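You operate a simulated robot arm through the tools that you are given. There is no shell and no other tool.

You are at the controls of a simulated two-armed robot. One attempt, no reset.

Task
Fit the blue handwheel, close the valve and tighten both dripping wing screws.
Fine: the wheel goes on the square spindle, closes the valve and stays there; valve closed before the wing screws are touched; the hex nut and the spanners stay.

The check looks at the end state, three seconds after you hand in, the way a careful person would. Anything else that was tipped, shoved, dropped, spilled or broken makes it a failure.

Robot
Two 7-joint arms with two-finger grippers on one trunk that stands fixed in place. Base frame: the origin is at the foot of the trunk, x ahead of it, y to its left, z up. Lengths are in m, angles in degrees, forces in N, time in s.
The left shoulder is at [0.05, 0.191, 1.167], the right one opposite. With the tool pointing down near the work surface each hand reaches from about 0.2 to 0.74 m from the base axis, measured 20 degrees to its own side. Payload 2.69 kg a hand.
Tool frame (each hand has its own): the origin (TCP) lies between the finger pads and is the grasp point; the fingertips stand 0.02 m ahead of it; z points along the fingers, y is the line along which they close. The gripper opens to 0.1 m. The gripper's body begins 0.063 m behind the TCP.
Orientation is that of the tool frame in the base frame, as a unit quaternion [x, y, z, w]. With the fingers straight down and closing along the base's y, the tool's x points along the base's -x, its y along +y and its z along -z.

Tools
- The arms move only by the tool apply_moves. It takes "left_steps", "right_steps" or both (then of equal length, played together; a hand with none holds still); each is a list of rows, each an object of numbers (a shift or turn left out is 0, a gripper value left out holds the last): "x", "y", "z": the shift along the base's x, y, z in units of 300 mm (1.0 is 300 mm); "rx", "ry", "rz": the turn, a rotation vector about the base's x, y, z in units of 90 degrees (1.0 is 90 degrees). In form: [{"x": .., "y": .., "z": .., "rx": .., "ry": .., "rz": ..}, ...]. A call has 1 to 20 rows; each row is the pose to reach, as a shift and turn from the pose commanded when the call began. "left_hand" and "right_hand" are, for a hand that has rows, the opening in per cent of the stroke, from 0 (shut) to 100 (fully open), set as the call begins (left out, the last holds). A call with a number of a shift or a turn outside -1 to 1 is refused whole. Each row takes 0.2 s and may step no farther than 0.05 m and 8.6 degrees from the row before; otherwise, or with a gripper value out of range, the whole call is refused. A pose out of reach is approached as far as the arm can. The call stops where the force on the tool passes 40 N (or 10 N more than at its start, if that is more) or the arm is blocked; 0.2 s more then pass. The fingers move at their own pace (about 0.153 m/s each) and stop on an object; they squeeze with about 38 N. The grip force told is the motor's: it shows also when the fingers shut on nothing. Time passes only in rows, and 0.2 s behind the last, so rows that repeat a pose let the fingers close. It gives the time, the measured TCP pose, the force on the tool (base axes), the opening and the grip force at its end, in the units of the frame above (readings bear some noise), with the torque about the TCP (base axes, N m) and any sound that the robot's microphone picked up.
- Cameras (640 x 400 px; columns grow to the right, rows downward): "scene" is now at [0.1125, 0.0585, 1.3563]; the picture's right is [0.63, -0.78, 0.00], its down [-0.31, -0.25, -0.92] and it looks along [0.72, 0.58, -0.39] (base axes); focal length 258 px, centre (320, 200). "left" rides on the left gripper at [0.07, 0.019, -0.099] in its tool frame; the picture's right is [-0.26, 0.97, 0.00], its down [-0.75, -0.20, -0.63] and it looks along [-0.61, -0.16, 0.78] (tool axes); focal length 230 px, centre (320, 200). "right" rides on the right gripper at [0.07, -0.019, -0.099] in its tool frame; the picture's right is [0.26, 0.97, 0.00], its down [-0.75, 0.20, -0.63] and it looks along [-0.61, 0.16, 0.78] (tool axes); focal length 230 px, centre (320, 200). There is no depth. A picture from a camera that has moved, and an enlarged one, comes with that camera's place and axes in the base frame and with its lens.
- snapshot(camera): a new picture of that camera. The clock stands still meanwhile.
- move_column(by): slides the trunk up (or, below 0, down) by that many m; the arms and the scene camera ride with it, the base frame stays. It gives what a move gives, with no picture.
- turn_head(pan, tilt): turns the head with the scene camera to pan (to the left, within 80 degrees either way) and tilt (down, from -29 to 69), counted from straight ahead of the robot. It gives what a move gives.
- close_up(camera, box): a new picture of the part [left, top, right, bottom] of that camera's present view, enlarged. The clock stands still meanwhile.
- close_job(): hands the job in; it is judged then, once.

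Nothing tells you positions but the pictures and the camera data. Unless the task says otherwise, let go and move clear before handing in.

The tools are called after ">>>" as a command line: name --argument value ..., lists and objects as JSON in quotes. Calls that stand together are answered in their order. apply_moves: Moves the arms, as the interface text tells. Its arguments: {"type":"object","properties":{"left_steps":{"type":"array","items":{"type":"object","properties":{"x":{"type":"number"},"y":{"type":"number"},"z":{"type":"number"},"rx":{"type":"number"},"ry":{"type":"number"},"rz":{"type":"number"}}}},"left_hand":{"type":"number"},"right_steps":{"type":"array","items":{"type":"object","properties":{"x":{"type":"number"},"y":{"type":"number"},"z":{"type":"number"},"rx":{"type":"number"},"ry":{"type":"number"},"rz":{"type":"number"}}}},"right_hand":{"type":"number"}},"required":[]} The other tools are called the same way: move_column (by) slides the trunk up or down; turn_head (pan, tilt) turns the head that bears the scene camera; snapshot (camera) takes a picture; close_up (camera, box) takes an enlarged picture of a part of a camera's view; close_job () hands the job in.

At the start:

```text
time: 0.0
left_position: [0.2977, 0.4098, 1.2511]
left_ee_rot: [0.001, 1.0, 0.001, -0.001]
left_force: [-0.4, 0.4, -0.8]
left_wrist_torque: [-0.04, 0.03, 0.03]
left_opening: 0.0999
left_finger_force: 0.1
right_position: [0.3718, 0.0623, 1.2611]
right_ee_rot: [0.0, 1.0, 0.001, -0.001]
right_force: [0.3, -1.2, -0.9]
right_wrist_torque: [0.01, -0.02, -0.01]
right_opening: 0.1
right_finger_force: 0.0
trunk travel left (down, up): [-0.225, 0.098]
head pan, tilt: [38.8, 23.1]
```

scene: 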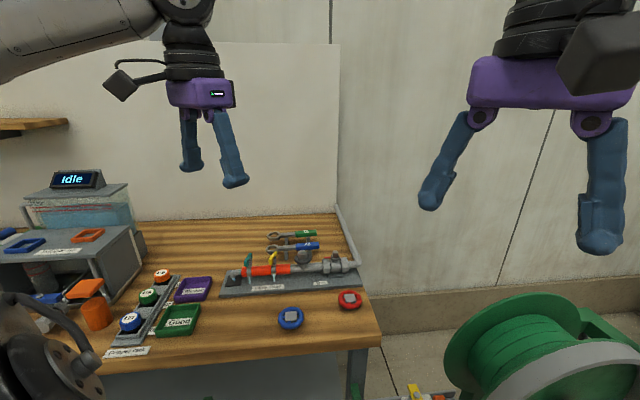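
right: 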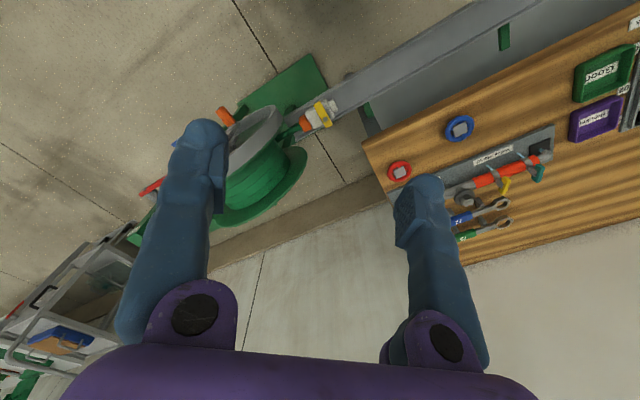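
left: 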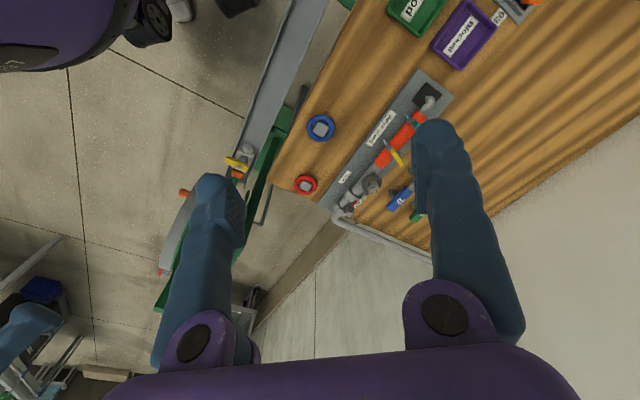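

I see a table ahead-left with a pipe assembly on a grey plate, a blue and a red handwheel in front of it, and spanners behind. First I take enlarged pictures to locate things.

>>> close_up --camera "scene" --box '[210, 220, 390, 340]'

>>> close_up --camera "left" --box '[260, 60, 480, 260]'

>>> close_up --camera "right" --box '[360, 80, 600, 260]'

```text
3.33 times, centred on (300, 280) of scene
camera zoom: at [0.1125, 0.0585, 1.3563], right [0.63, -0.78, 0.0], down [-0.31, -0.25, -0.92], along [0.72, 0.58, -0.39], focal length 861 px, centre (387, -67)
```

zoom: 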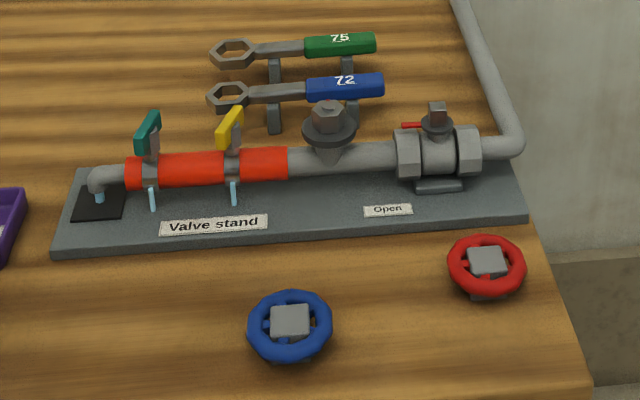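

```text
2.00 times, centred on (370, 160) of left
camera zoom: at [0.228, 0.4299, 1.35], right [0.26, 0.97, 0.0], down [0.75, -0.2, 0.63], along [0.61, -0.16, -0.78], focal length 460 px, centre (220, 280)
```

zoom: 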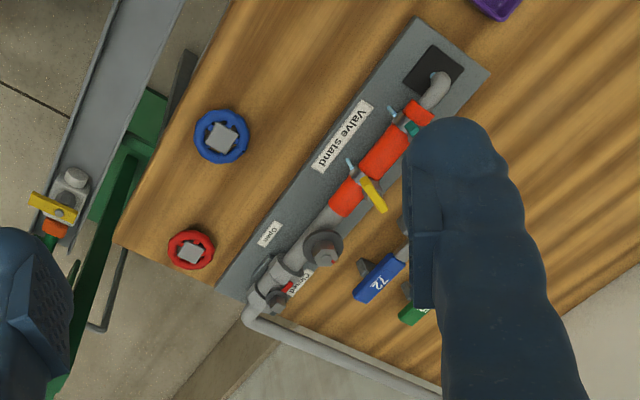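

```text
2.22 times, centred on (480, 170) of right
camera zoom: at [0.3014, 0.043, 1.3603], right [-0.26, 0.97, 0.0], down [0.75, 0.2, 0.63], along [0.61, 0.16, -0.78], focal length 511 px, centre (-36, 267)
```

zoom: 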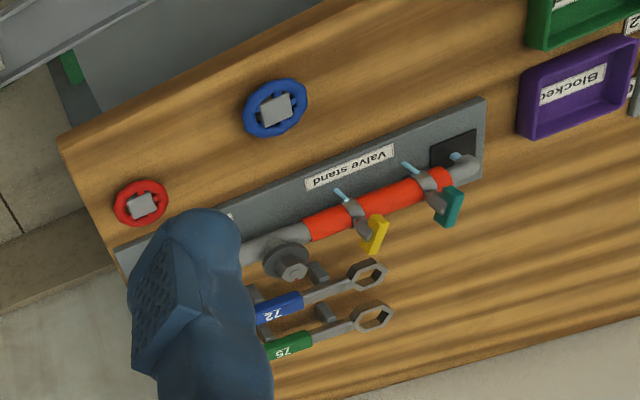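

The assembly stands about 45° to the base; I estimate the blue wheel at about [0.41, 0.38, 0.88] and the spindle at [0.61, 0.40, 0.93]. I look closer at each item.

>>> close_up --camera "scene" --box '[310, 240, 370, 280]'

>>> close_up --camera "scene" --box '[235, 240, 295, 290]'

>>> close_up --camera "scene" --box '[265, 285, 365, 335]'

>>> close_up --camera "left" --box '[290, 100, 350, 150]'

>>> close_up --camera "left" --box '[320, 150, 400, 220]'

```text
10.00 times, centred on (340, 260) of scene
camera zoom: at [0.1125, 0.0585, 1.3563], right [0.63, -0.78, 0.0], down [-0.31, -0.25, -0.92], along [0.72, 0.58, -0.39], focal length 2583 px, centre (120, -400)
```

zoom: 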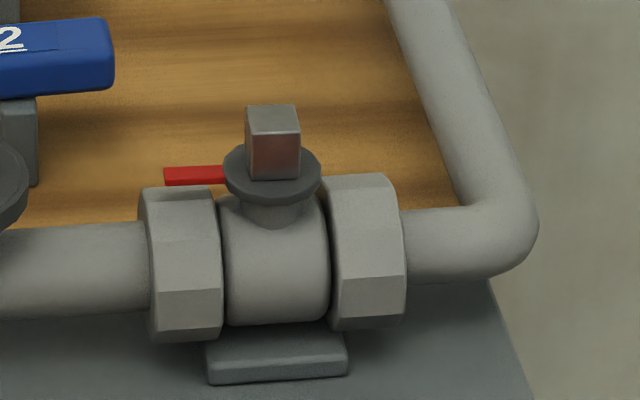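

```text
8.00 times, centred on (265, 265) of scene
camera zoom: at [0.1125, 0.0585, 1.3563], right [0.63, -0.78, 0.0], down [-0.31, -0.25, -0.92], along [0.72, 0.58, -0.39], focal length 2066 px, centre (760, -320)
```

zoom: 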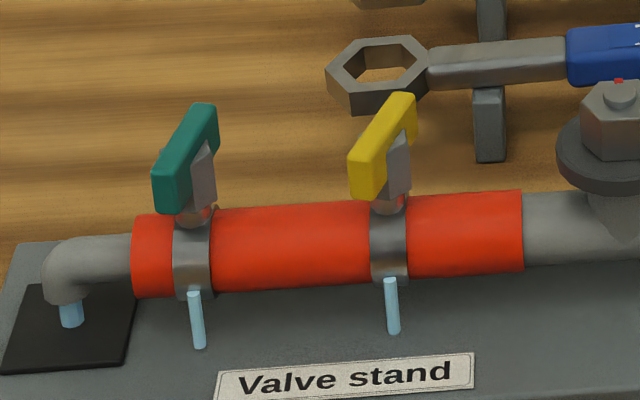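

```text
6.40 times, centred on (315, 310) of scene
camera zoom: at [0.1125, 0.0585, 1.3563], right [0.63, -0.78, 0.0], down [-0.31, -0.25, -0.92], along [0.72, 0.58, -0.39], focal length 1653 px, centre (352, -504)
```

zoom: 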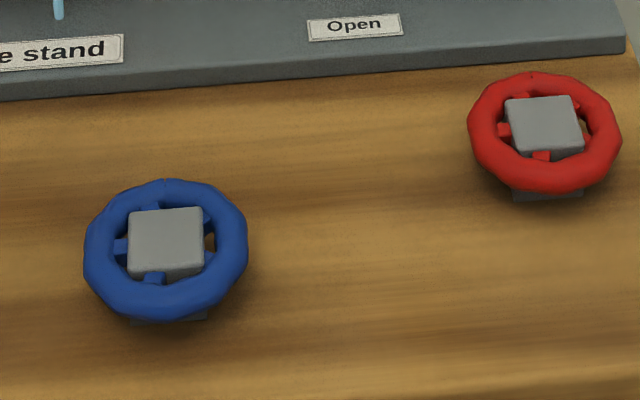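

```text
8.00 times, centred on (320, 125) of left
camera zoom: at [0.228, 0.4299, 1.35], right [0.26, 0.97, 0.0], down [0.75, -0.2, 0.63], along [0.61, -0.16, -0.78], focal length 1841 px, centre (320, 800)
```

zoom: 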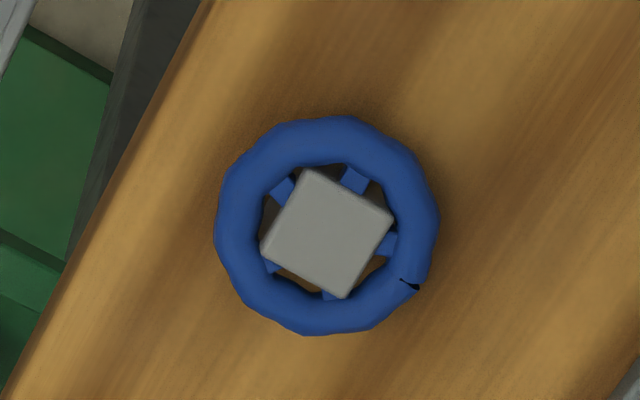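

```text
5.71 times, centred on (360, 185) of left
camera zoom: at [0.228, 0.4299, 1.35], right [0.26, 0.97, 0.0], down [0.75, -0.2, 0.63], along [0.61, -0.16, -0.78], focal length 1315 px, centre (91, 286)
```

zoom: 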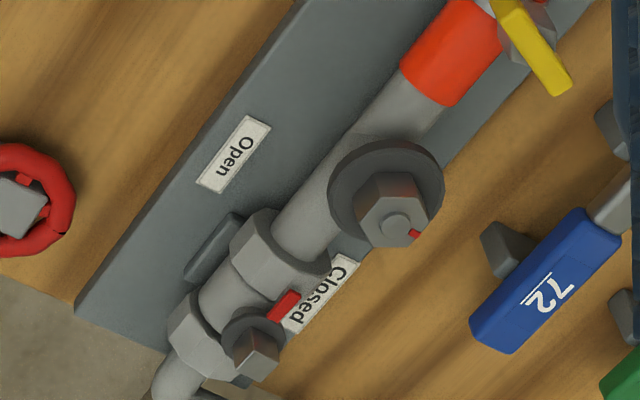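

The valve pointer lies along the pipe (open), "Closed" is on the far side, so closing is 90° clockwise from above. I move the left hand over the stand to look from nearer.

>>> apply_moves --left_steps '[{"x": 0.085, "y": 0.022, "z": -0.083}, {"x": 0.17, "y": 0.044, "z": -0.167}, {"x": 0.255, "y": 0.066, "z": -0.25}, {"x": 0.34, "y": 0.088, "z": -0.333}, {"x": 0.425, "y": 0.11, "z": -0.417}, {"x": 0.507, "y": 0.133, "z": -0.5}]'

```text
time: 1.4
left_position: [0.4495, 0.4513, 1.1026]
left_ee_rot: [0.001, 1.0, 0.0, 0.0]
left_force: [-0.2, -0.4, 0.9]
left_wrist_torque: [0.01, 0.01, -0.02]
left_opening: 0.0999
left_finger_force: 0.1
right_position: [0.3719, 0.062, 1.2605]
right_ee_rot: [0.001, 1.0, 0.0, 0.0]
right_force: [0.1, -0.1, 0.0]
right_wrist_torque: [-0.03, 0.01, 0.01]
right_opening: 0.1
right_finger_force: 0.0
trunk travel left (down, up): [-0.225, 0.098]
head pan, tilt: [38.8, 23.1]
```

>>> snapshot --camera "left"

>>> snapshot --camera "scene"

```text
taken
camera left: at [0.3798, 0.4716, 1.2005], right [0.26, 0.97, 0.0], down [0.75, -0.2, 0.63], along [0.61, -0.16, -0.78], focal length 230 px, centre (320, 200)
```

left: 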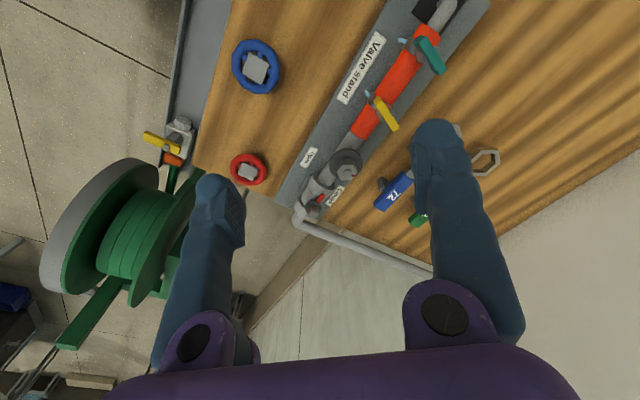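

```text
taken
camera scene: at [0.1131, 0.0587, 1.3562], right [0.63, -0.78, 0.0], down [-0.31, -0.25, -0.92], along [0.72, 0.58, -0.39], focal length 258 px, centre (320, 200)
```

scene: 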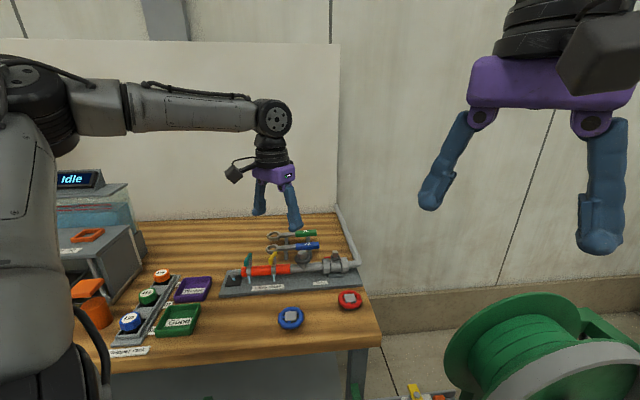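

>>> close_up --camera "left" --box '[280, 130, 380, 230]'

>>> close_up --camera "left" --box '[350, 20, 450, 140]'

>>> close_up --camera "left" --box '[220, 30, 300, 100]'

```text
4.00 times, centred on (330, 180) of left
camera zoom: at [0.3798, 0.4716, 1.2005], right [0.26, 0.97, 0.0], down [0.75, -0.2, 0.63], along [0.61, -0.16, -0.78], focal length 920 px, centre (280, 280)
```

zoom: 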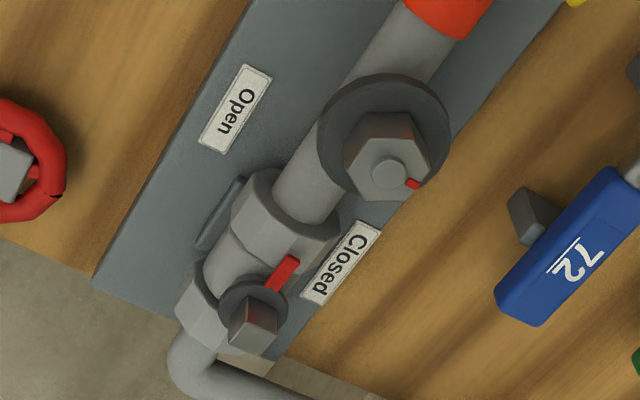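

```text
3.33 times, centred on (400, 80) of left
camera zoom: at [0.3798, 0.4716, 1.2005], right [0.26, 0.97, 0.0], down [0.75, -0.2, 0.63], along [0.61, -0.16, -0.78], focal length 767 px, centre (53, 600)
```

zoom: 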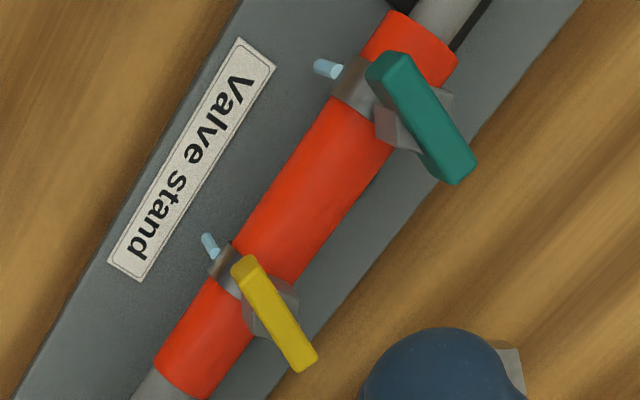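

```text
5.71 times, centred on (260, 65) of left
camera zoom: at [0.3798, 0.4716, 1.2005], right [0.26, 0.97, 0.0], down [0.75, -0.2, 0.63], along [0.61, -0.16, -0.78], focal length 1315 px, centre (663, 971)
```

zoom: 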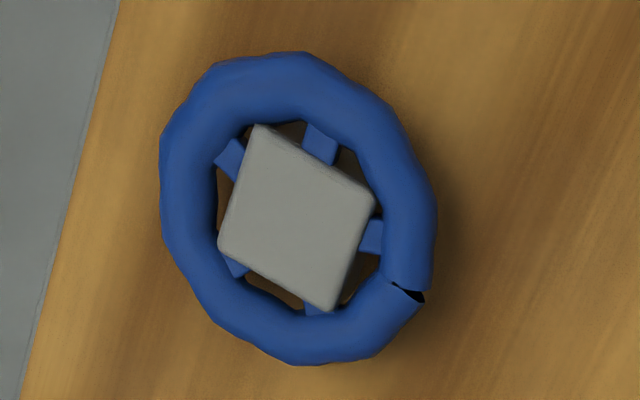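

I enlarge further to measure the spindle, pointer and wings accurately.

>>> close_up --camera "left" --box '[300, 180, 340, 220]'

>>> close_up --camera "left" --box '[360, 80, 410, 140]'

>>> close_up --camera "left" --box '[395, 20, 455, 80]'

>>> close_up --camera "scene" --box '[320, 240, 370, 280]'

>>> close_up --camera "scene" --box '[275, 300, 315, 335]'

```text
10.00 times, centred on (320, 200) of left
camera zoom: at [0.3798, 0.4716, 1.2005], right [0.26, 0.97, 0.0], down [0.75, -0.2, 0.63], along [0.61, -0.16, -0.78], focal length 2301 px, centre (320, 200)
```

zoom: 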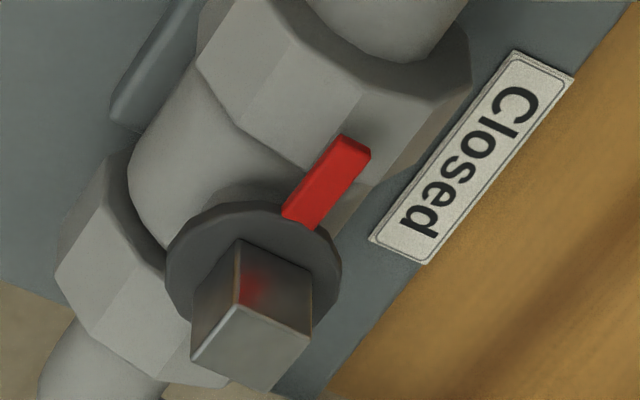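

```text
6.67 times, centred on (385, 110) of left
camera zoom: at [0.3798, 0.4716, 1.2005], right [0.26, 0.97, 0.0], down [0.75, -0.2, 0.63], along [0.61, -0.16, -0.78], focal length 1534 px, centre (-113, 800)
```

zoom: 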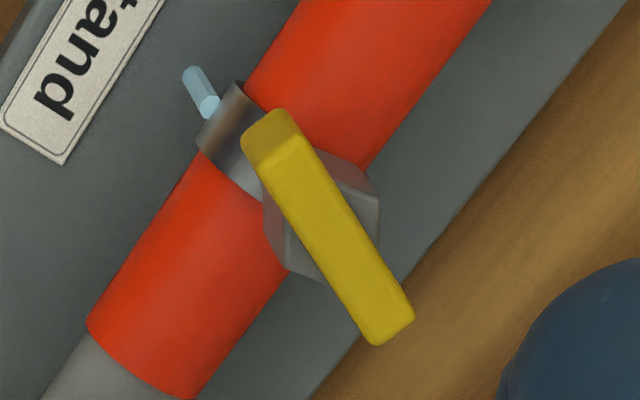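

```text
6.67 times, centred on (425, 50) of left
camera zoom: at [0.3798, 0.4716, 1.2005], right [0.26, 0.97, 0.0], down [0.75, -0.2, 0.63], along [0.61, -0.16, -0.78], focal length 1534 px, centre (-380, 1200)
```

zoom: 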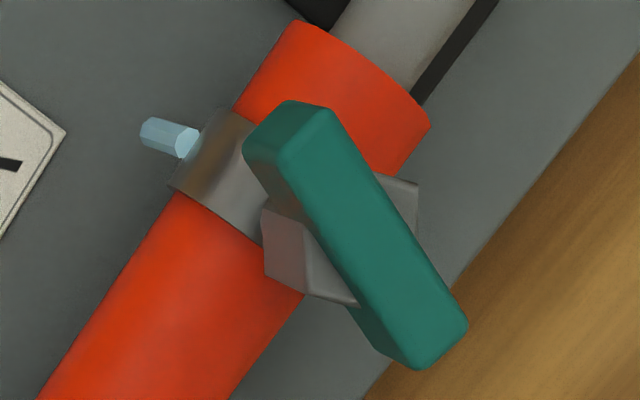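

```text
10.00 times, centred on (345, 260) of scene
camera zoom: at [0.1131, 0.0587, 1.3562], right [0.63, -0.78, 0.0], down [-0.31, -0.25, -0.92], along [0.72, 0.58, -0.39], focal length 2583 px, centre (70, -400)
```

zoom: 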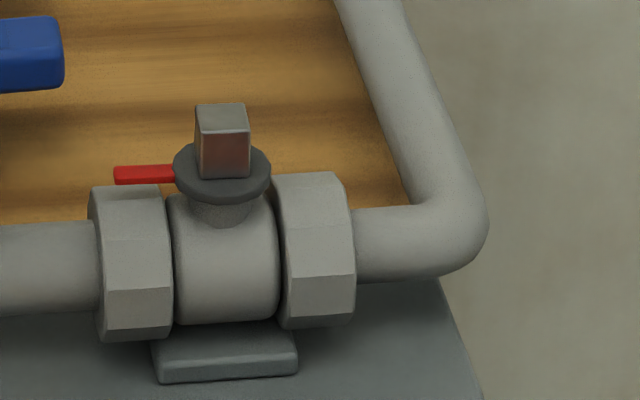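

```text
11.43 times, centred on (295, 318) of scene
camera zoom: at [0.1131, 0.0587, 1.3562], right [0.63, -0.78, 0.0], down [-0.31, -0.25, -0.92], along [0.72, 0.58, -0.39], focal length 2952 px, centre (606, -1143)
```

zoom: 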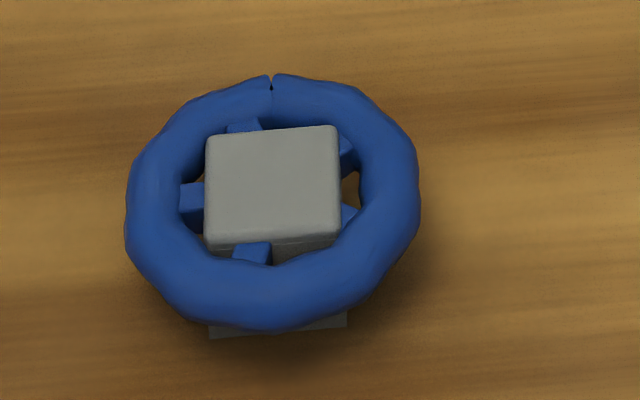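

The spindle top is at about [0.605, 0.401, 0.945], its square and the wheel's hub both at 45° to the base axes; the wheel is at about [0.410, 0.382], rim 58 mm across. I go above the blue wheel, turned 45°, with the fingers along the pipe's direction.

>>> apply_moves --left_steps '[{"x": -0.022, "y": -0.0376, "z": -0.078, "rz": 0.0833}, {"x": -0.044, "y": -0.0752, "z": -0.157, "rz": 0.1667}, {"x": -0.066, "y": -0.1128, "z": -0.235, "rz": 0.25}, {"x": -0.088, "y": -0.1504, "z": -0.313, "rz": 0.3333}, {"x": -0.11, "y": -0.188, "z": -0.392, "rz": 0.4167}, {"x": -0.1327, "y": -0.2257, "z": -0.47, "rz": 0.5}]' --left_hand 85

>>> snapshot --camera "left"

>>> snapshot --camera "scene"

```text
time: 2.8
left_position: [0.4105, 0.3826, 0.9606]
left_ee_rot: [-0.383, 0.924, 0.0, 0.0]
left_force: [0.1, 0.1, -0.5]
left_wrist_torque: [0.03, 0.01, 0.03]
left_opening: 0.085
left_finger_force: 0.1
right_position: [0.3701, 0.0624, 1.2602]
right_ee_rot: [0.0, 1.0, 0.0, 0.0]
right_force: [-0.5, -0.4, 0.4]
right_wrist_torque: [0.0, 0.03, -0.02]
right_opening: 0.0999
right_finger_force: 0.0
trunk travel left (down, up): [-0.225, 0.098]
head pan, tilt: [38.8, 23.1]
```

```text
taken
camera left: at [0.3476, 0.3471, 1.0594], right [-0.5, 0.86, 0.0], down [0.67, 0.39, 0.63], along [0.55, 0.32, -0.78], focal length 230 px, centre (320, 200)
```

left: 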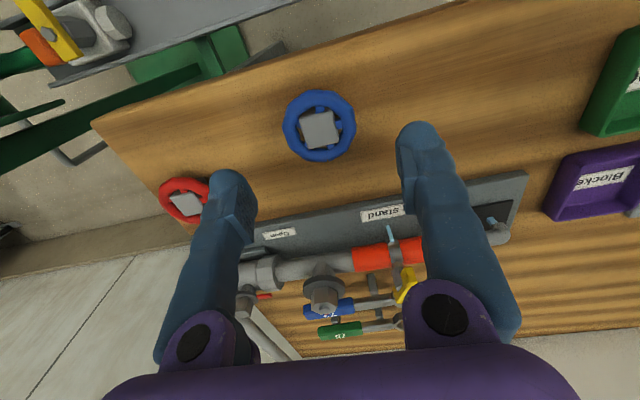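

```text
taken
camera scene: at [0.1127, 0.0585, 1.3563], right [0.63, -0.78, 0.0], down [-0.31, -0.25, -0.92], along [0.72, 0.58, -0.39], focal length 258 px, centre (320, 200)
```

scene: 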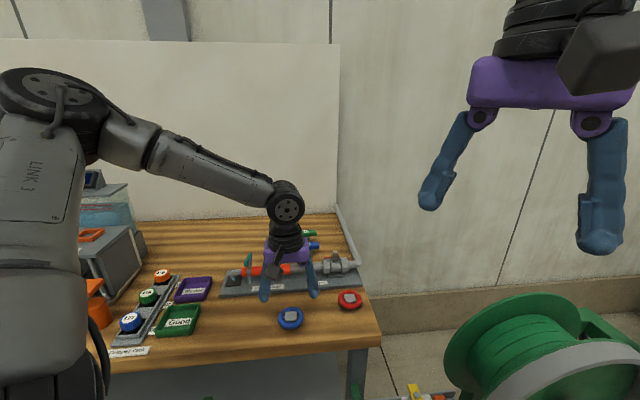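

The hand is above the wheel and the projection agrees with my estimate within about 1 mm. I check the hub orientation and height once more before going down.

>>> close_up --camera "left" --box '[279, 90, 359, 170]'

>>> close_up --camera "scene" --box '[245, 275, 335, 335]'

>>> close_up --camera "right" --box '[430, 100, 490, 150]'

```text
5.00 times, centred on (319, 130) of left
camera zoom: at [0.3476, 0.3471, 1.0594], right [-0.5, 0.86, 0.0], down [0.67, 0.39, 0.63], along [0.55, 0.32, -0.78], focal length 1150 px, centre (325, 550)
```

zoom: 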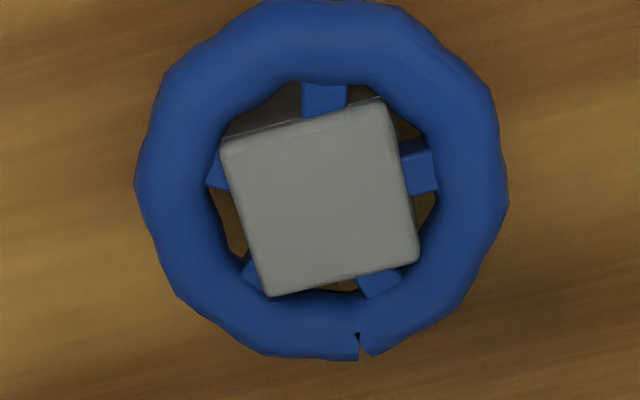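

```text
6.67 times, centred on (290, 305) of scene
camera zoom: at [0.1127, 0.0585, 1.3563], right [0.63, -0.78, 0.0], down [-0.31, -0.25, -0.92], along [0.72, 0.58, -0.39], focal length 1722 px, centre (520, -500)
```

zoom: 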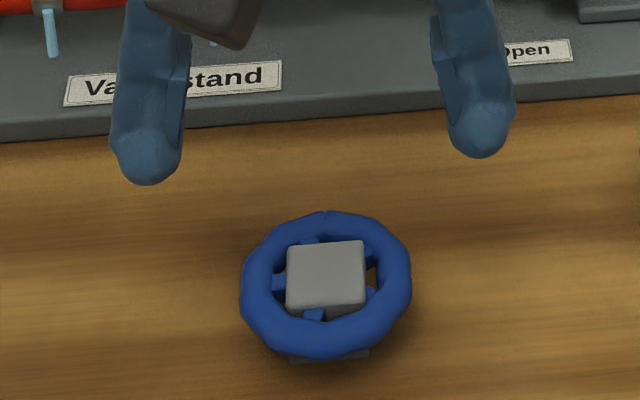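

```text
8.00 times, centred on (460, 125) of right
camera zoom: at [0.3016, 0.043, 1.3603], right [-0.26, 0.97, 0.0], down [0.75, 0.2, 0.63], along [0.61, 0.16, -0.78], focal length 1841 px, centre (-800, 800)
```

zoom: 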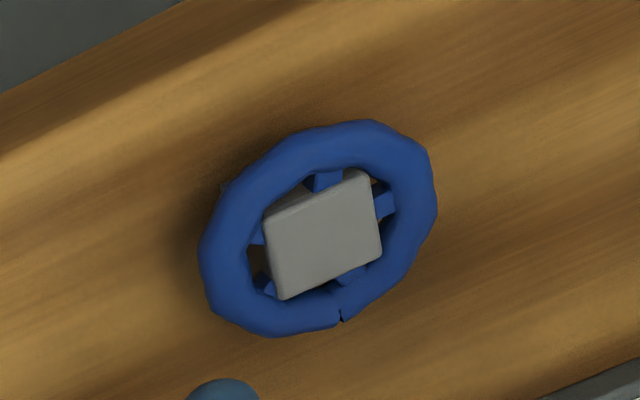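

The hub is aligned with the tool within about 1°; its top is at z ≈ 0.880. I go down to TCP z ≈ 0.888 with the fingers on both sides of the rim.

>>> apply_moves --left_steps '[{"z": -0.06}, {"z": -0.12}, {"z": -0.18}, {"z": -0.22}, {"z": -0.242}]'

>>> snapshot --camera "left"

>>> close_up --camera "scene" --box '[245, 275, 335, 335]'

```text
time: 4.0
left_position: [0.4096, 0.3829, 0.8854]
left_ee_rot: [-0.383, 0.924, 0.0, 0.0]
left_force: [0.8, -0.2, -0.4]
left_wrist_torque: [0.02, -0.01, -0.02]
left_opening: 0.0847
left_finger_force: 0.1
right_position: [0.3722, 0.0612, 1.2602]
right_ee_rot: [-0.001, 1.0, 0.0, 0.0]
right_force: [0.5, 0.0, -0.5]
right_wrist_torque: [0.01, -0.01, 0.0]
right_opening: 0.1001
right_finger_force: 0.0
trunk travel left (down, up): [-0.225, 0.098]
head pan, tilt: [38.8, 23.1]
```

```text
taken
camera left: at [0.3469, 0.3475, 0.9846], right [-0.5, 0.87, 0.0], down [0.67, 0.39, 0.63], along [0.55, 0.32, -0.78], focal length 230 px, centre (320, 200)
```

left: 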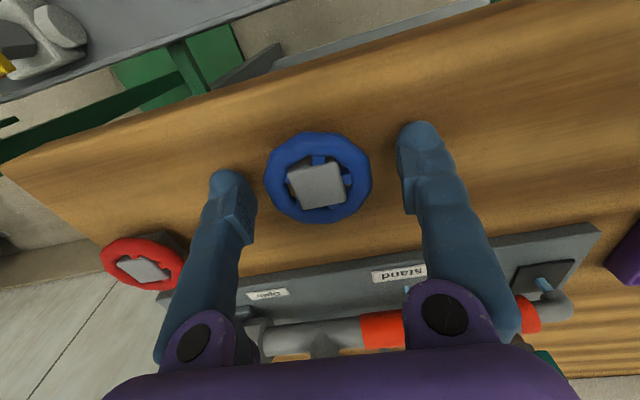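

```text
6.67 times, centred on (290, 305) of scene
camera zoom: at [0.1126, 0.0586, 1.3563], right [0.63, -0.78, 0.0], down [-0.31, -0.25, -0.92], along [0.72, 0.58, -0.39], focal length 1722 px, centre (520, -500)
```

zoom: 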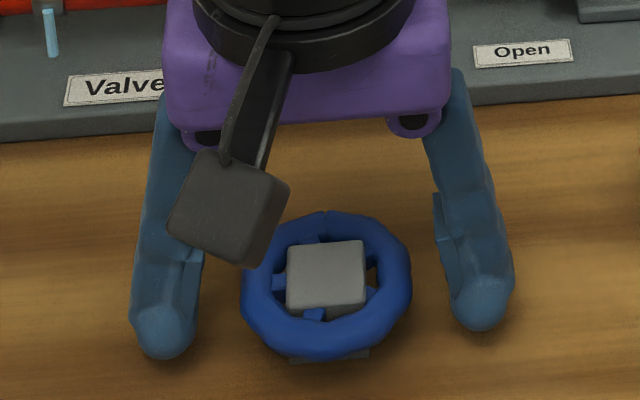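

The fingers straddle the rim evenly. I close them.

>>> apply_moves --left_steps '[{}, {}, {}, {}]' --left_hand 0

>>> snapshot --camera "left"

>>> close_up --camera "scene" --box '[245, 275, 335, 335]'

```text
time: 5.0
left_position: [0.409, 0.3834, 0.8863]
left_ee_rot: [-0.381, 0.924, 0.001, 0.0]
left_force: [0.4, -0.4, -0.5]
left_wrist_torque: [0.01, 0.01, 0.0]
left_opening: 0.0549
left_finger_force: 38.1
right_position: [0.3705, 0.0616, 1.2609]
right_ee_rot: [-0.001, 1.0, 0.001, 0.001]
right_force: [-0.1, -0.6, 0.1]
right_wrist_torque: [-0.01, -0.01, -0.01]
right_opening: 0.1
right_finger_force: 0.0
trunk travel left (down, up): [-0.225, 0.098]
head pan, tilt: [38.8, 23.1]
```

```text
taken
camera left: at [0.3468, 0.3473, 0.9849], right [-0.5, 0.87, 0.0], down [0.67, 0.39, 0.63], along [0.55, 0.32, -0.78], focal length 230 px, centre (320, 200)
```

left: 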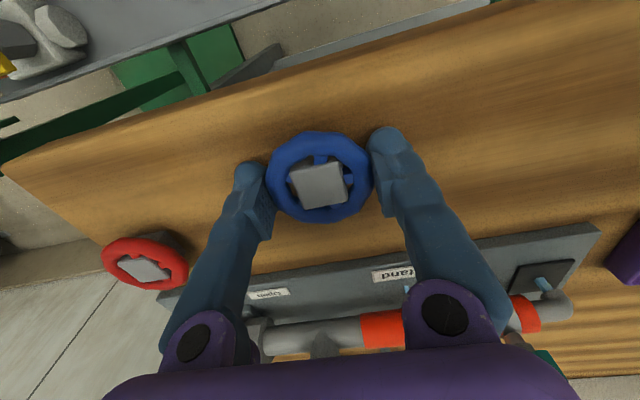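

```text
6.67 times, centred on (290, 305) of scene
camera zoom: at [0.1125, 0.0585, 1.3563], right [0.63, -0.78, 0.0], down [-0.31, -0.25, -0.92], along [0.72, 0.58, -0.39], focal length 1722 px, centre (520, -500)
```

zoom: 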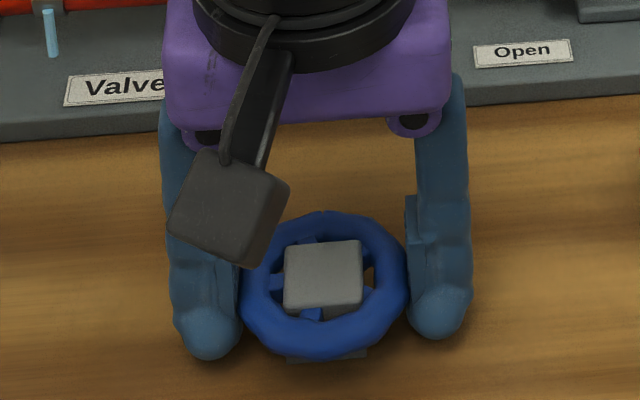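

The rim is gripped at 55 mm opening. I lift it and check how it sits.

>>> apply_moves --left_steps '[{"z": 0.05}, {"z": 0.15}, {"z": 0.25}, {"z": 0.35}, {"z": 0.4}]'

>>> close_up --camera "left" --box '[240, 120, 400, 240]'

>>> close_up --camera "scene" --box '[245, 225, 335, 300]'

>>> snapshot --camera "right"

```text
time: 6.2
left_position: [0.4089, 0.3837, 1.0078]
left_ee_rot: [-0.381, 0.925, 0.0, 0.001]
left_force: [-0.1, 0.3, -0.4]
left_wrist_torque: [0.0, 0.02, -0.01]
left_opening: 0.0548
left_finger_force: 37.5
right_position: [0.3712, 0.0613, 1.2609]
right_ee_rot: [0.001, 1.0, 0.001, 0.0]
right_force: [0.5, 0.0, -0.6]
right_wrist_torque: [0.03, 0.03, -0.02]
right_opening: 0.1001
right_finger_force: 0.0
trunk travel left (down, up): [-0.225, 0.098]
head pan, tilt: [38.8, 23.1]
```

```text
3.33 times, centred on (320, 180) of left
camera zoom: at [0.3467, 0.3491, 1.1062], right [-0.5, 0.87, 0.0], down [0.67, 0.39, 0.63], along [0.55, 0.31, -0.78], focal length 767 px, centre (320, 267)
```

zoom: 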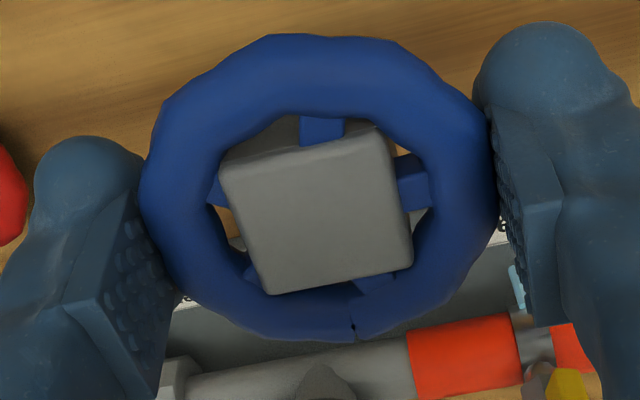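

```text
5.33 times, centred on (290, 262) of scene
camera zoom: at [0.1125, 0.0585, 1.3563], right [0.63, -0.78, 0.0], down [-0.31, -0.25, -0.92], along [0.72, 0.58, -0.39], focal length 1378 px, centre (480, -133)
```

zoom: 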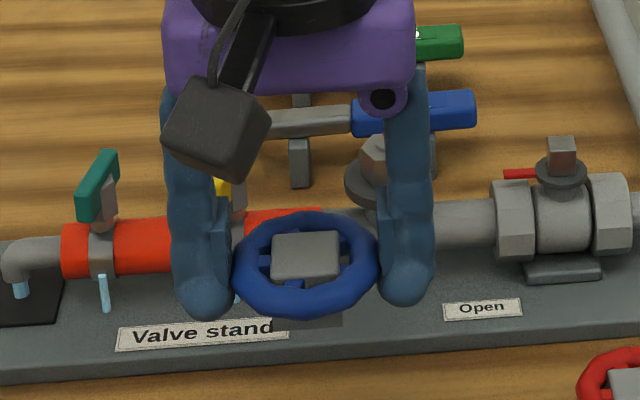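

```text
taken
camera right: at [0.3013, 0.0431, 1.3603], right [-0.26, 0.97, 0.0], down [0.75, 0.2, 0.63], along [0.61, 0.16, -0.78], focal length 230 px, centre (320, 200)
```

right: 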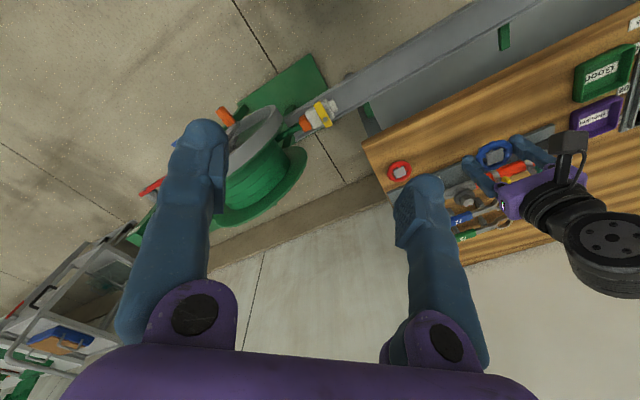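

The wheel hangs level and is centred in the grip to about 1 mm. I move nearer to the spindle, stopping short so that both cameras can see it.

>>> apply_moves --left_steps '[{"x": 0.1, "y": -0.018}, {"x": 0.2, "y": -0.036}, {"x": 0.3, "y": -0.054}, {"x": 0.4, "y": -0.07}, {"x": 0.42, "y": -0.075}]'

>>> snapshot --camera "left"

>>> close_up --camera "scene" --box '[290, 220, 380, 290]'

```text
time: 7.4
left_position: [0.5372, 0.3591, 1.006]
left_ee_rot: [-0.384, 0.923, -0.002, 0.001]
left_force: [0.0, -0.2, -0.7]
left_wrist_torque: [-0.03, -0.01, 0.03]
left_opening: 0.0546
left_finger_force: 37.8
right_position: [0.3713, 0.0617, 1.2624]
right_ee_rot: [0.0, 1.0, 0.001, -0.001]
right_force: [-0.6, -0.5, 0.4]
right_wrist_torque: [-0.01, 0.02, -0.01]
right_opening: 0.0999
right_finger_force: 0.0
trunk travel left (down, up): [-0.225, 0.098]
head pan, tilt: [38.8, 23.1]
```

```text
taken
camera left: at [0.4752, 0.3242, 1.1052], right [-0.5, 0.87, 0.0], down [0.67, 0.39, 0.63], along [0.55, 0.31, -0.78], focal length 230 px, centre (320, 200)
```

left: 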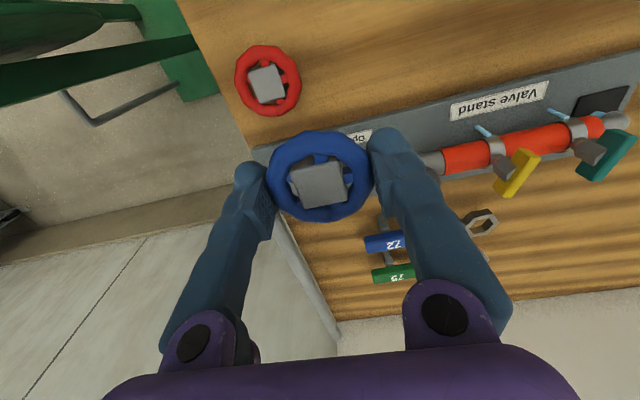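

```text
5.71 times, centred on (335, 255) of scene
camera zoom: at [0.1124, 0.0585, 1.3563], right [0.63, -0.78, 0.0], down [-0.31, -0.25, -0.92], along [0.72, 0.58, -0.39], focal length 1476 px, centre (234, -114)
```

zoom: 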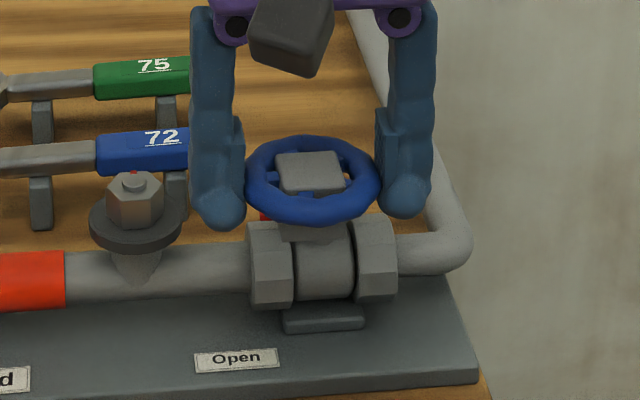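

The wheel hides the spindle; I back off 5 cm to see the spindle beneath the wheel in the hand camera.

>>> apply_moves --left_steps '[{"x": -0.072, "y": -0.042}, {"x": -0.144, "y": -0.083}, {"x": -0.144, "y": -0.083}]'

>>> close_up --camera "left" --box '[270, 210, 370, 280]'

>>> close_up --camera "scene" --box '[310, 220, 370, 270]'

```text
time: 8.2
left_position: [0.495, 0.3334, 1.0052]
left_ee_rot: [-0.382, 0.924, 0.0, 0.0]
left_force: [0.4, 0.4, -0.8]
left_wrist_torque: [-0.04, 0.0, -0.02]
left_opening: 0.0547
left_finger_force: 37.6
right_position: [0.3698, 0.0624, 1.2609]
right_ee_rot: [0.0, 1.0, 0.0, -0.001]
right_force: [0.4, -0.4, -0.3]
right_wrist_torque: [0.02, 0.0, -0.02]
right_opening: 0.0998
right_finger_force: 0.1
trunk travel left (down, up): [-0.225, 0.098]
head pan, tilt: [38.8, 23.1]
```

```text
5.71 times, centred on (320, 245) of left
camera zoom: at [0.4315, 0.2988, 1.1037], right [-0.5, 0.87, 0.0], down [0.67, 0.39, 0.63], along [0.55, 0.32, -0.78], focal length 1315 px, centre (320, -57)
```

zoom: 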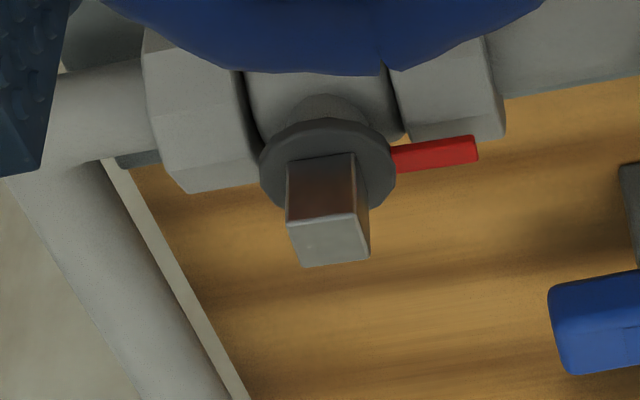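

```text
8.00 times, centred on (340, 245) of scene
camera zoom: at [0.1126, 0.0586, 1.3563], right [0.63, -0.78, 0.0], down [-0.31, -0.25, -0.92], along [0.72, 0.58, -0.39], focal length 2066 px, centre (160, -160)
```

zoom: 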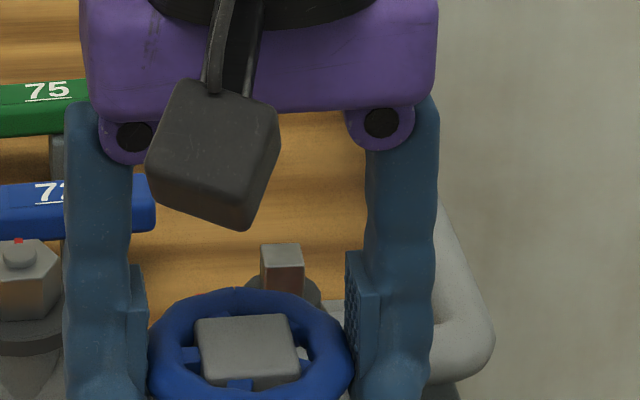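

The spindle measures [0.6045, 0.4005] again, which agrees. I move the wheel above it and bring the right hand round as a second, sideways camera.

>>> apply_moves --left_steps '[{"x": 0.0913, "y": 0.0543}, {"x": 0.1827, "y": 0.1085}, {"x": 0.274, "y": 0.1628}, {"x": 0.3653, "y": 0.217}, {"x": 0.3653, "y": 0.217}, {"x": 0.3653, "y": 0.217}, {"x": 0.3653, "y": 0.217}, {"x": 0.3653, "y": 0.217}, {"x": 0.3653, "y": 0.217}, {"x": 0.3653, "y": 0.217}]' --right_steps '[{"x": 0.073, "y": 0.0193, "z": -0.0303, "rz": 0.0833}, {"x": 0.146, "y": 0.0386, "z": -0.0606, "rz": 0.1667}, {"x": 0.219, "y": 0.0579, "z": -0.0909, "rz": 0.25}, {"x": 0.292, "y": 0.0772, "z": -0.1212, "rz": 0.3333}, {"x": 0.365, "y": 0.0965, "z": -0.1515, "rz": 0.4167}, {"x": 0.438, "y": 0.1158, "z": -0.1818, "rz": 0.5}, {"x": 0.511, "y": 0.1351, "z": -0.2121, "rz": 0.5833}, {"x": 0.584, "y": 0.1544, "z": -0.2424, "rz": 0.6667}, {"x": 0.657, "y": 0.1737, "z": -0.2727, "rz": 0.75}, {"x": 0.73, "y": 0.193, "z": -0.303, "rz": 0.8333}]'

>>> snapshot --camera "right"

>>> close_up --camera "scene" --box '[300, 210, 380, 280]'

>>> snapshot --camera "left"

```text
time: 10.4
left_position: [0.6054, 0.3979, 1.01]
left_ee_rot: [-0.382, 0.924, 0.001, 0.0]
left_force: [0.3, -0.7, -0.5]
left_wrist_torque: [0.02, -0.01, 0.04]
left_opening: 0.055
left_finger_force: 38.1
right_position: [0.551, 0.0687, 1.1607]
right_ee_rot: [-0.584, 0.811, 0.001, 0.0]
right_force: [0.1, -0.9, 0.1]
right_wrist_torque: [0.04, -0.02, -0.01]
right_opening: 0.0999
right_finger_force: 0.0
right hand out of reach, approached as far as the arm can: row 8, 9, 10
trunk travel left (down, up): [-0.225, 0.098]
head pan, tilt: [38.8, 23.1]
```

```text
taken
camera right: at [0.5462, -0.0039, 1.2603], right [-1.0, 0.06, 0.0], down [0.05, 0.77, 0.63], along [0.04, 0.63, -0.78], focal length 230 px, centre (320, 200)
```

right: 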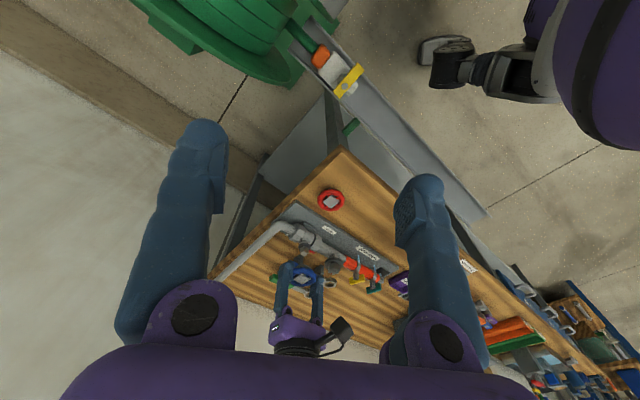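

```text
5.71 times, centred on (340, 245) of scene
camera zoom: at [0.113, 0.0562, 1.3564], right [0.63, -0.78, 0.0], down [-0.31, -0.24, -0.92], along [0.72, 0.58, -0.39], focal length 1476 px, centre (206, -57)
```

zoom: 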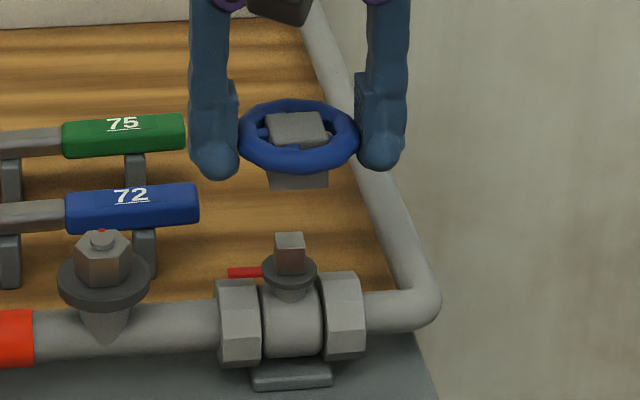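

```text
taken
camera left: at [0.5428, 0.3627, 1.1085], right [-0.5, 0.87, 0.0], down [0.67, 0.39, 0.63], along [0.55, 0.32, -0.78], focal length 230 px, centre (320, 200)
```

left: 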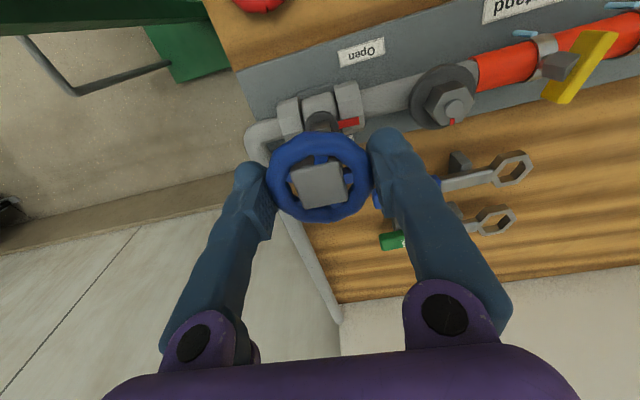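

The right hand reached as far as it could and its camera sees the wheel and spindle from the side. I enlarge that view.

>>> close_up --camera "right" --box '[265, 225, 345, 295]'

>>> apply_moves --left_steps '[{}, {}]'

```text
5.71 times, centred on (305, 260) of right
camera zoom: at [0.5462, -0.0039, 1.2603], right [-1.0, 0.06, 0.0], down [0.05, 0.77, 0.63], along [0.04, 0.63, -0.78], focal length 1315 px, centre (406, -143)
```

zoom: 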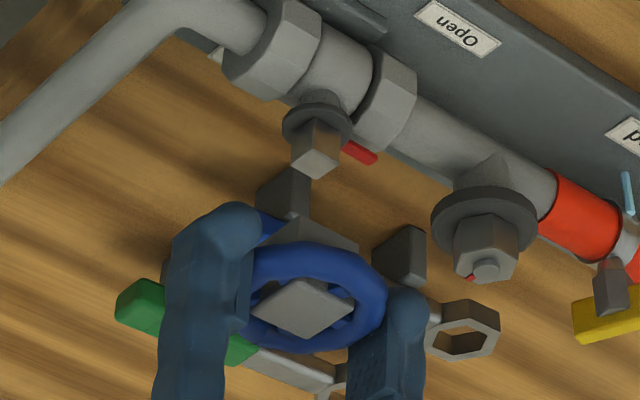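

```text
time: 11.0
left_position: [0.6048, 0.4009, 1.0081]
left_ee_rot: [-0.382, 0.924, 0.001, 0.0]
left_force: [0.2, -0.1, -0.2]
left_wrist_torque: [-0.02, -0.01, 0.01]
left_opening: 0.0546
left_finger_force: 37.6
right_position: [0.5482, 0.0699, 1.1605]
right_ee_rot: [-0.585, 0.811, 0.0, 0.0]
right_force: [0.2, 0.0, 0.1]
right_wrist_torque: [-0.01, 0.0, -0.02]
right_opening: 0.0999
right_finger_force: 0.0
trunk travel left (down, up): [-0.225, 0.098]
head pan, tilt: [38.8, 23.1]
```

All three views agree within 1–2 mm that the wheel is over the spindle. I lower to just above it and look again.

>>> apply_moves --left_steps '[{"z": -0.03}, {"z": -0.06}, {"z": -0.08}, {"z": -0.08}]'

>>> close_up --camera "right" --box '[275, 230, 335, 290]'

>>> close_up --camera "scene" --box '[315, 220, 365, 270]'

>>> close_up --camera "left" --box '[250, 110, 390, 240]'

```text
time: 12.0
left_position: [0.603, 0.3991, 0.9844]
left_ee_rot: [-0.381, 0.924, 0.001, -0.001]
left_force: [0.3, 0.1, -0.9]
left_wrist_torque: [0.02, -0.02, -0.03]
left_opening: 0.0548
left_finger_force: 38.3
right_position: [0.5485, 0.0696, 1.1608]
right_ee_rot: [-0.584, 0.812, -0.001, 0.0]
right_force: [-0.3, 0.5, 0.4]
right_wrist_torque: [-0.01, 0.0, 0.02]
right_opening: 0.1001
right_finger_force: 0.0
trunk travel left (down, up): [-0.225, 0.098]
head pan, tilt: [38.8, 23.1]
```

```text
6.67 times, centred on (305, 260) of right
camera zoom: at [0.5453, -0.0014, 1.2608], right [-1.0, 0.06, 0.0], down [0.05, 0.78, 0.63], along [0.04, 0.63, -0.78], focal length 1534 px, centre (420, -200)
```

zoom: 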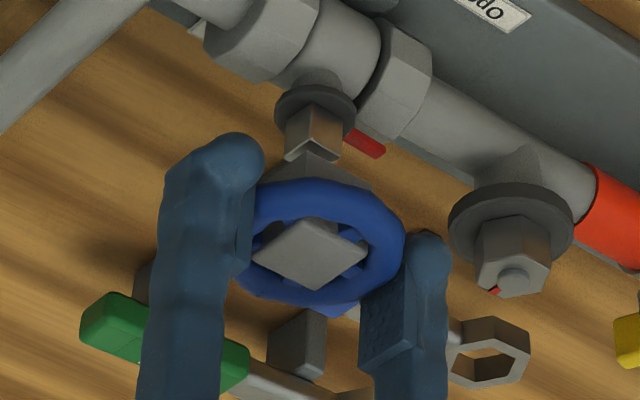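

```text
8.00 times, centred on (340, 245) of scene
camera zoom: at [0.1125, 0.0584, 1.3563], right [0.63, -0.78, 0.0], down [-0.31, -0.25, -0.92], along [0.72, 0.58, -0.39], focal length 2066 px, centre (160, -160)
```

zoom: 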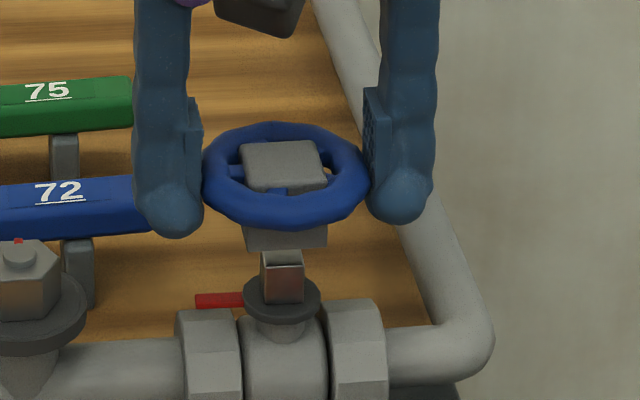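

```text
3.08 times, centred on (320, 175) of left
camera zoom: at [0.5408, 0.3645, 1.0833], right [-0.5, 0.87, 0.0], down [0.67, 0.39, 0.63], along [0.55, 0.31, -0.78], focal length 708 px, centre (320, 277)
```

zoom: 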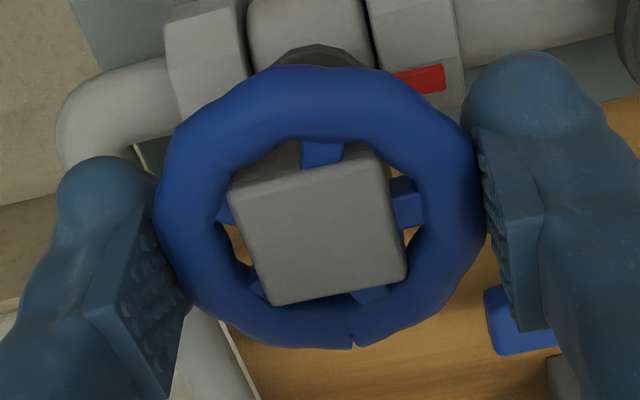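

Scene and side views put the hub about 2 mm short (toward the robot) of the spindle axis; I correct that and come down to just above the spindle top.

>>> apply_moves --left_steps '[{"x": 0.0063, "y": 0.004}, {"x": 0.0063, "y": 0.004, "z": -0.02}, {"x": 0.0063, "y": 0.004, "z": -0.035}, {"x": 0.0063, "y": 0.004, "z": -0.035}]'

>>> close_up --camera "right" --box '[285, 230, 325, 270]'

>>> close_up --camera "scene" --box '[325, 230, 355, 260]'

```text
time: 13.0
left_position: [0.6055, 0.4015, 0.9728]
left_ee_rot: [-0.381, 0.925, 0.0, 0.0]
left_force: [-0.4, 0.1, -0.3]
left_wrist_torque: [-0.02, 0.01, 0.0]
left_opening: 0.0545
left_finger_force: 38.2
right_position: [0.5481, 0.0702, 1.1614]
right_ee_rot: [-0.585, 0.811, 0.0, 0.0]
right_force: [-0.6, -0.6, 0.6]
right_wrist_torque: [0.03, 0.01, -0.02]
right_opening: 0.1
right_finger_force: 0.0
trunk travel left (down, up): [-0.225, 0.098]
head pan, tilt: [38.8, 23.1]
```

```text
10.00 times, centred on (305, 250) of right
camera zoom: at [0.5453, -0.0013, 1.2608], right [-1.0, 0.06, 0.0], down [0.05, 0.78, 0.63], along [0.04, 0.63, -0.78], focal length 2301 px, centre (470, -300)
```

zoom: 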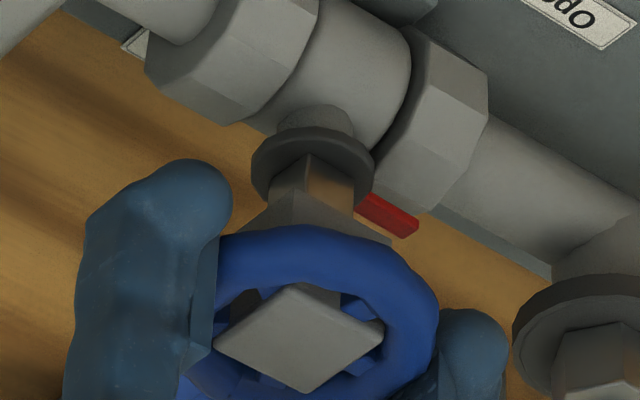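

```text
13.33 times, centred on (340, 245) of scene
camera zoom: at [0.1125, 0.0585, 1.3563], right [0.63, -0.78, 0.0], down [-0.31, -0.25, -0.92], along [0.72, 0.58, -0.39], focal length 3444 px, centre (53, -400)
```

zoom: 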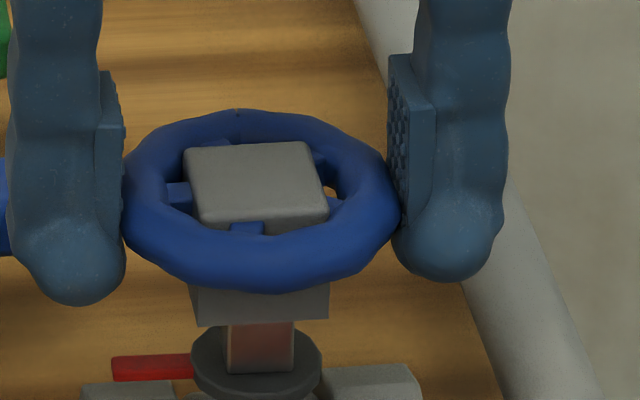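

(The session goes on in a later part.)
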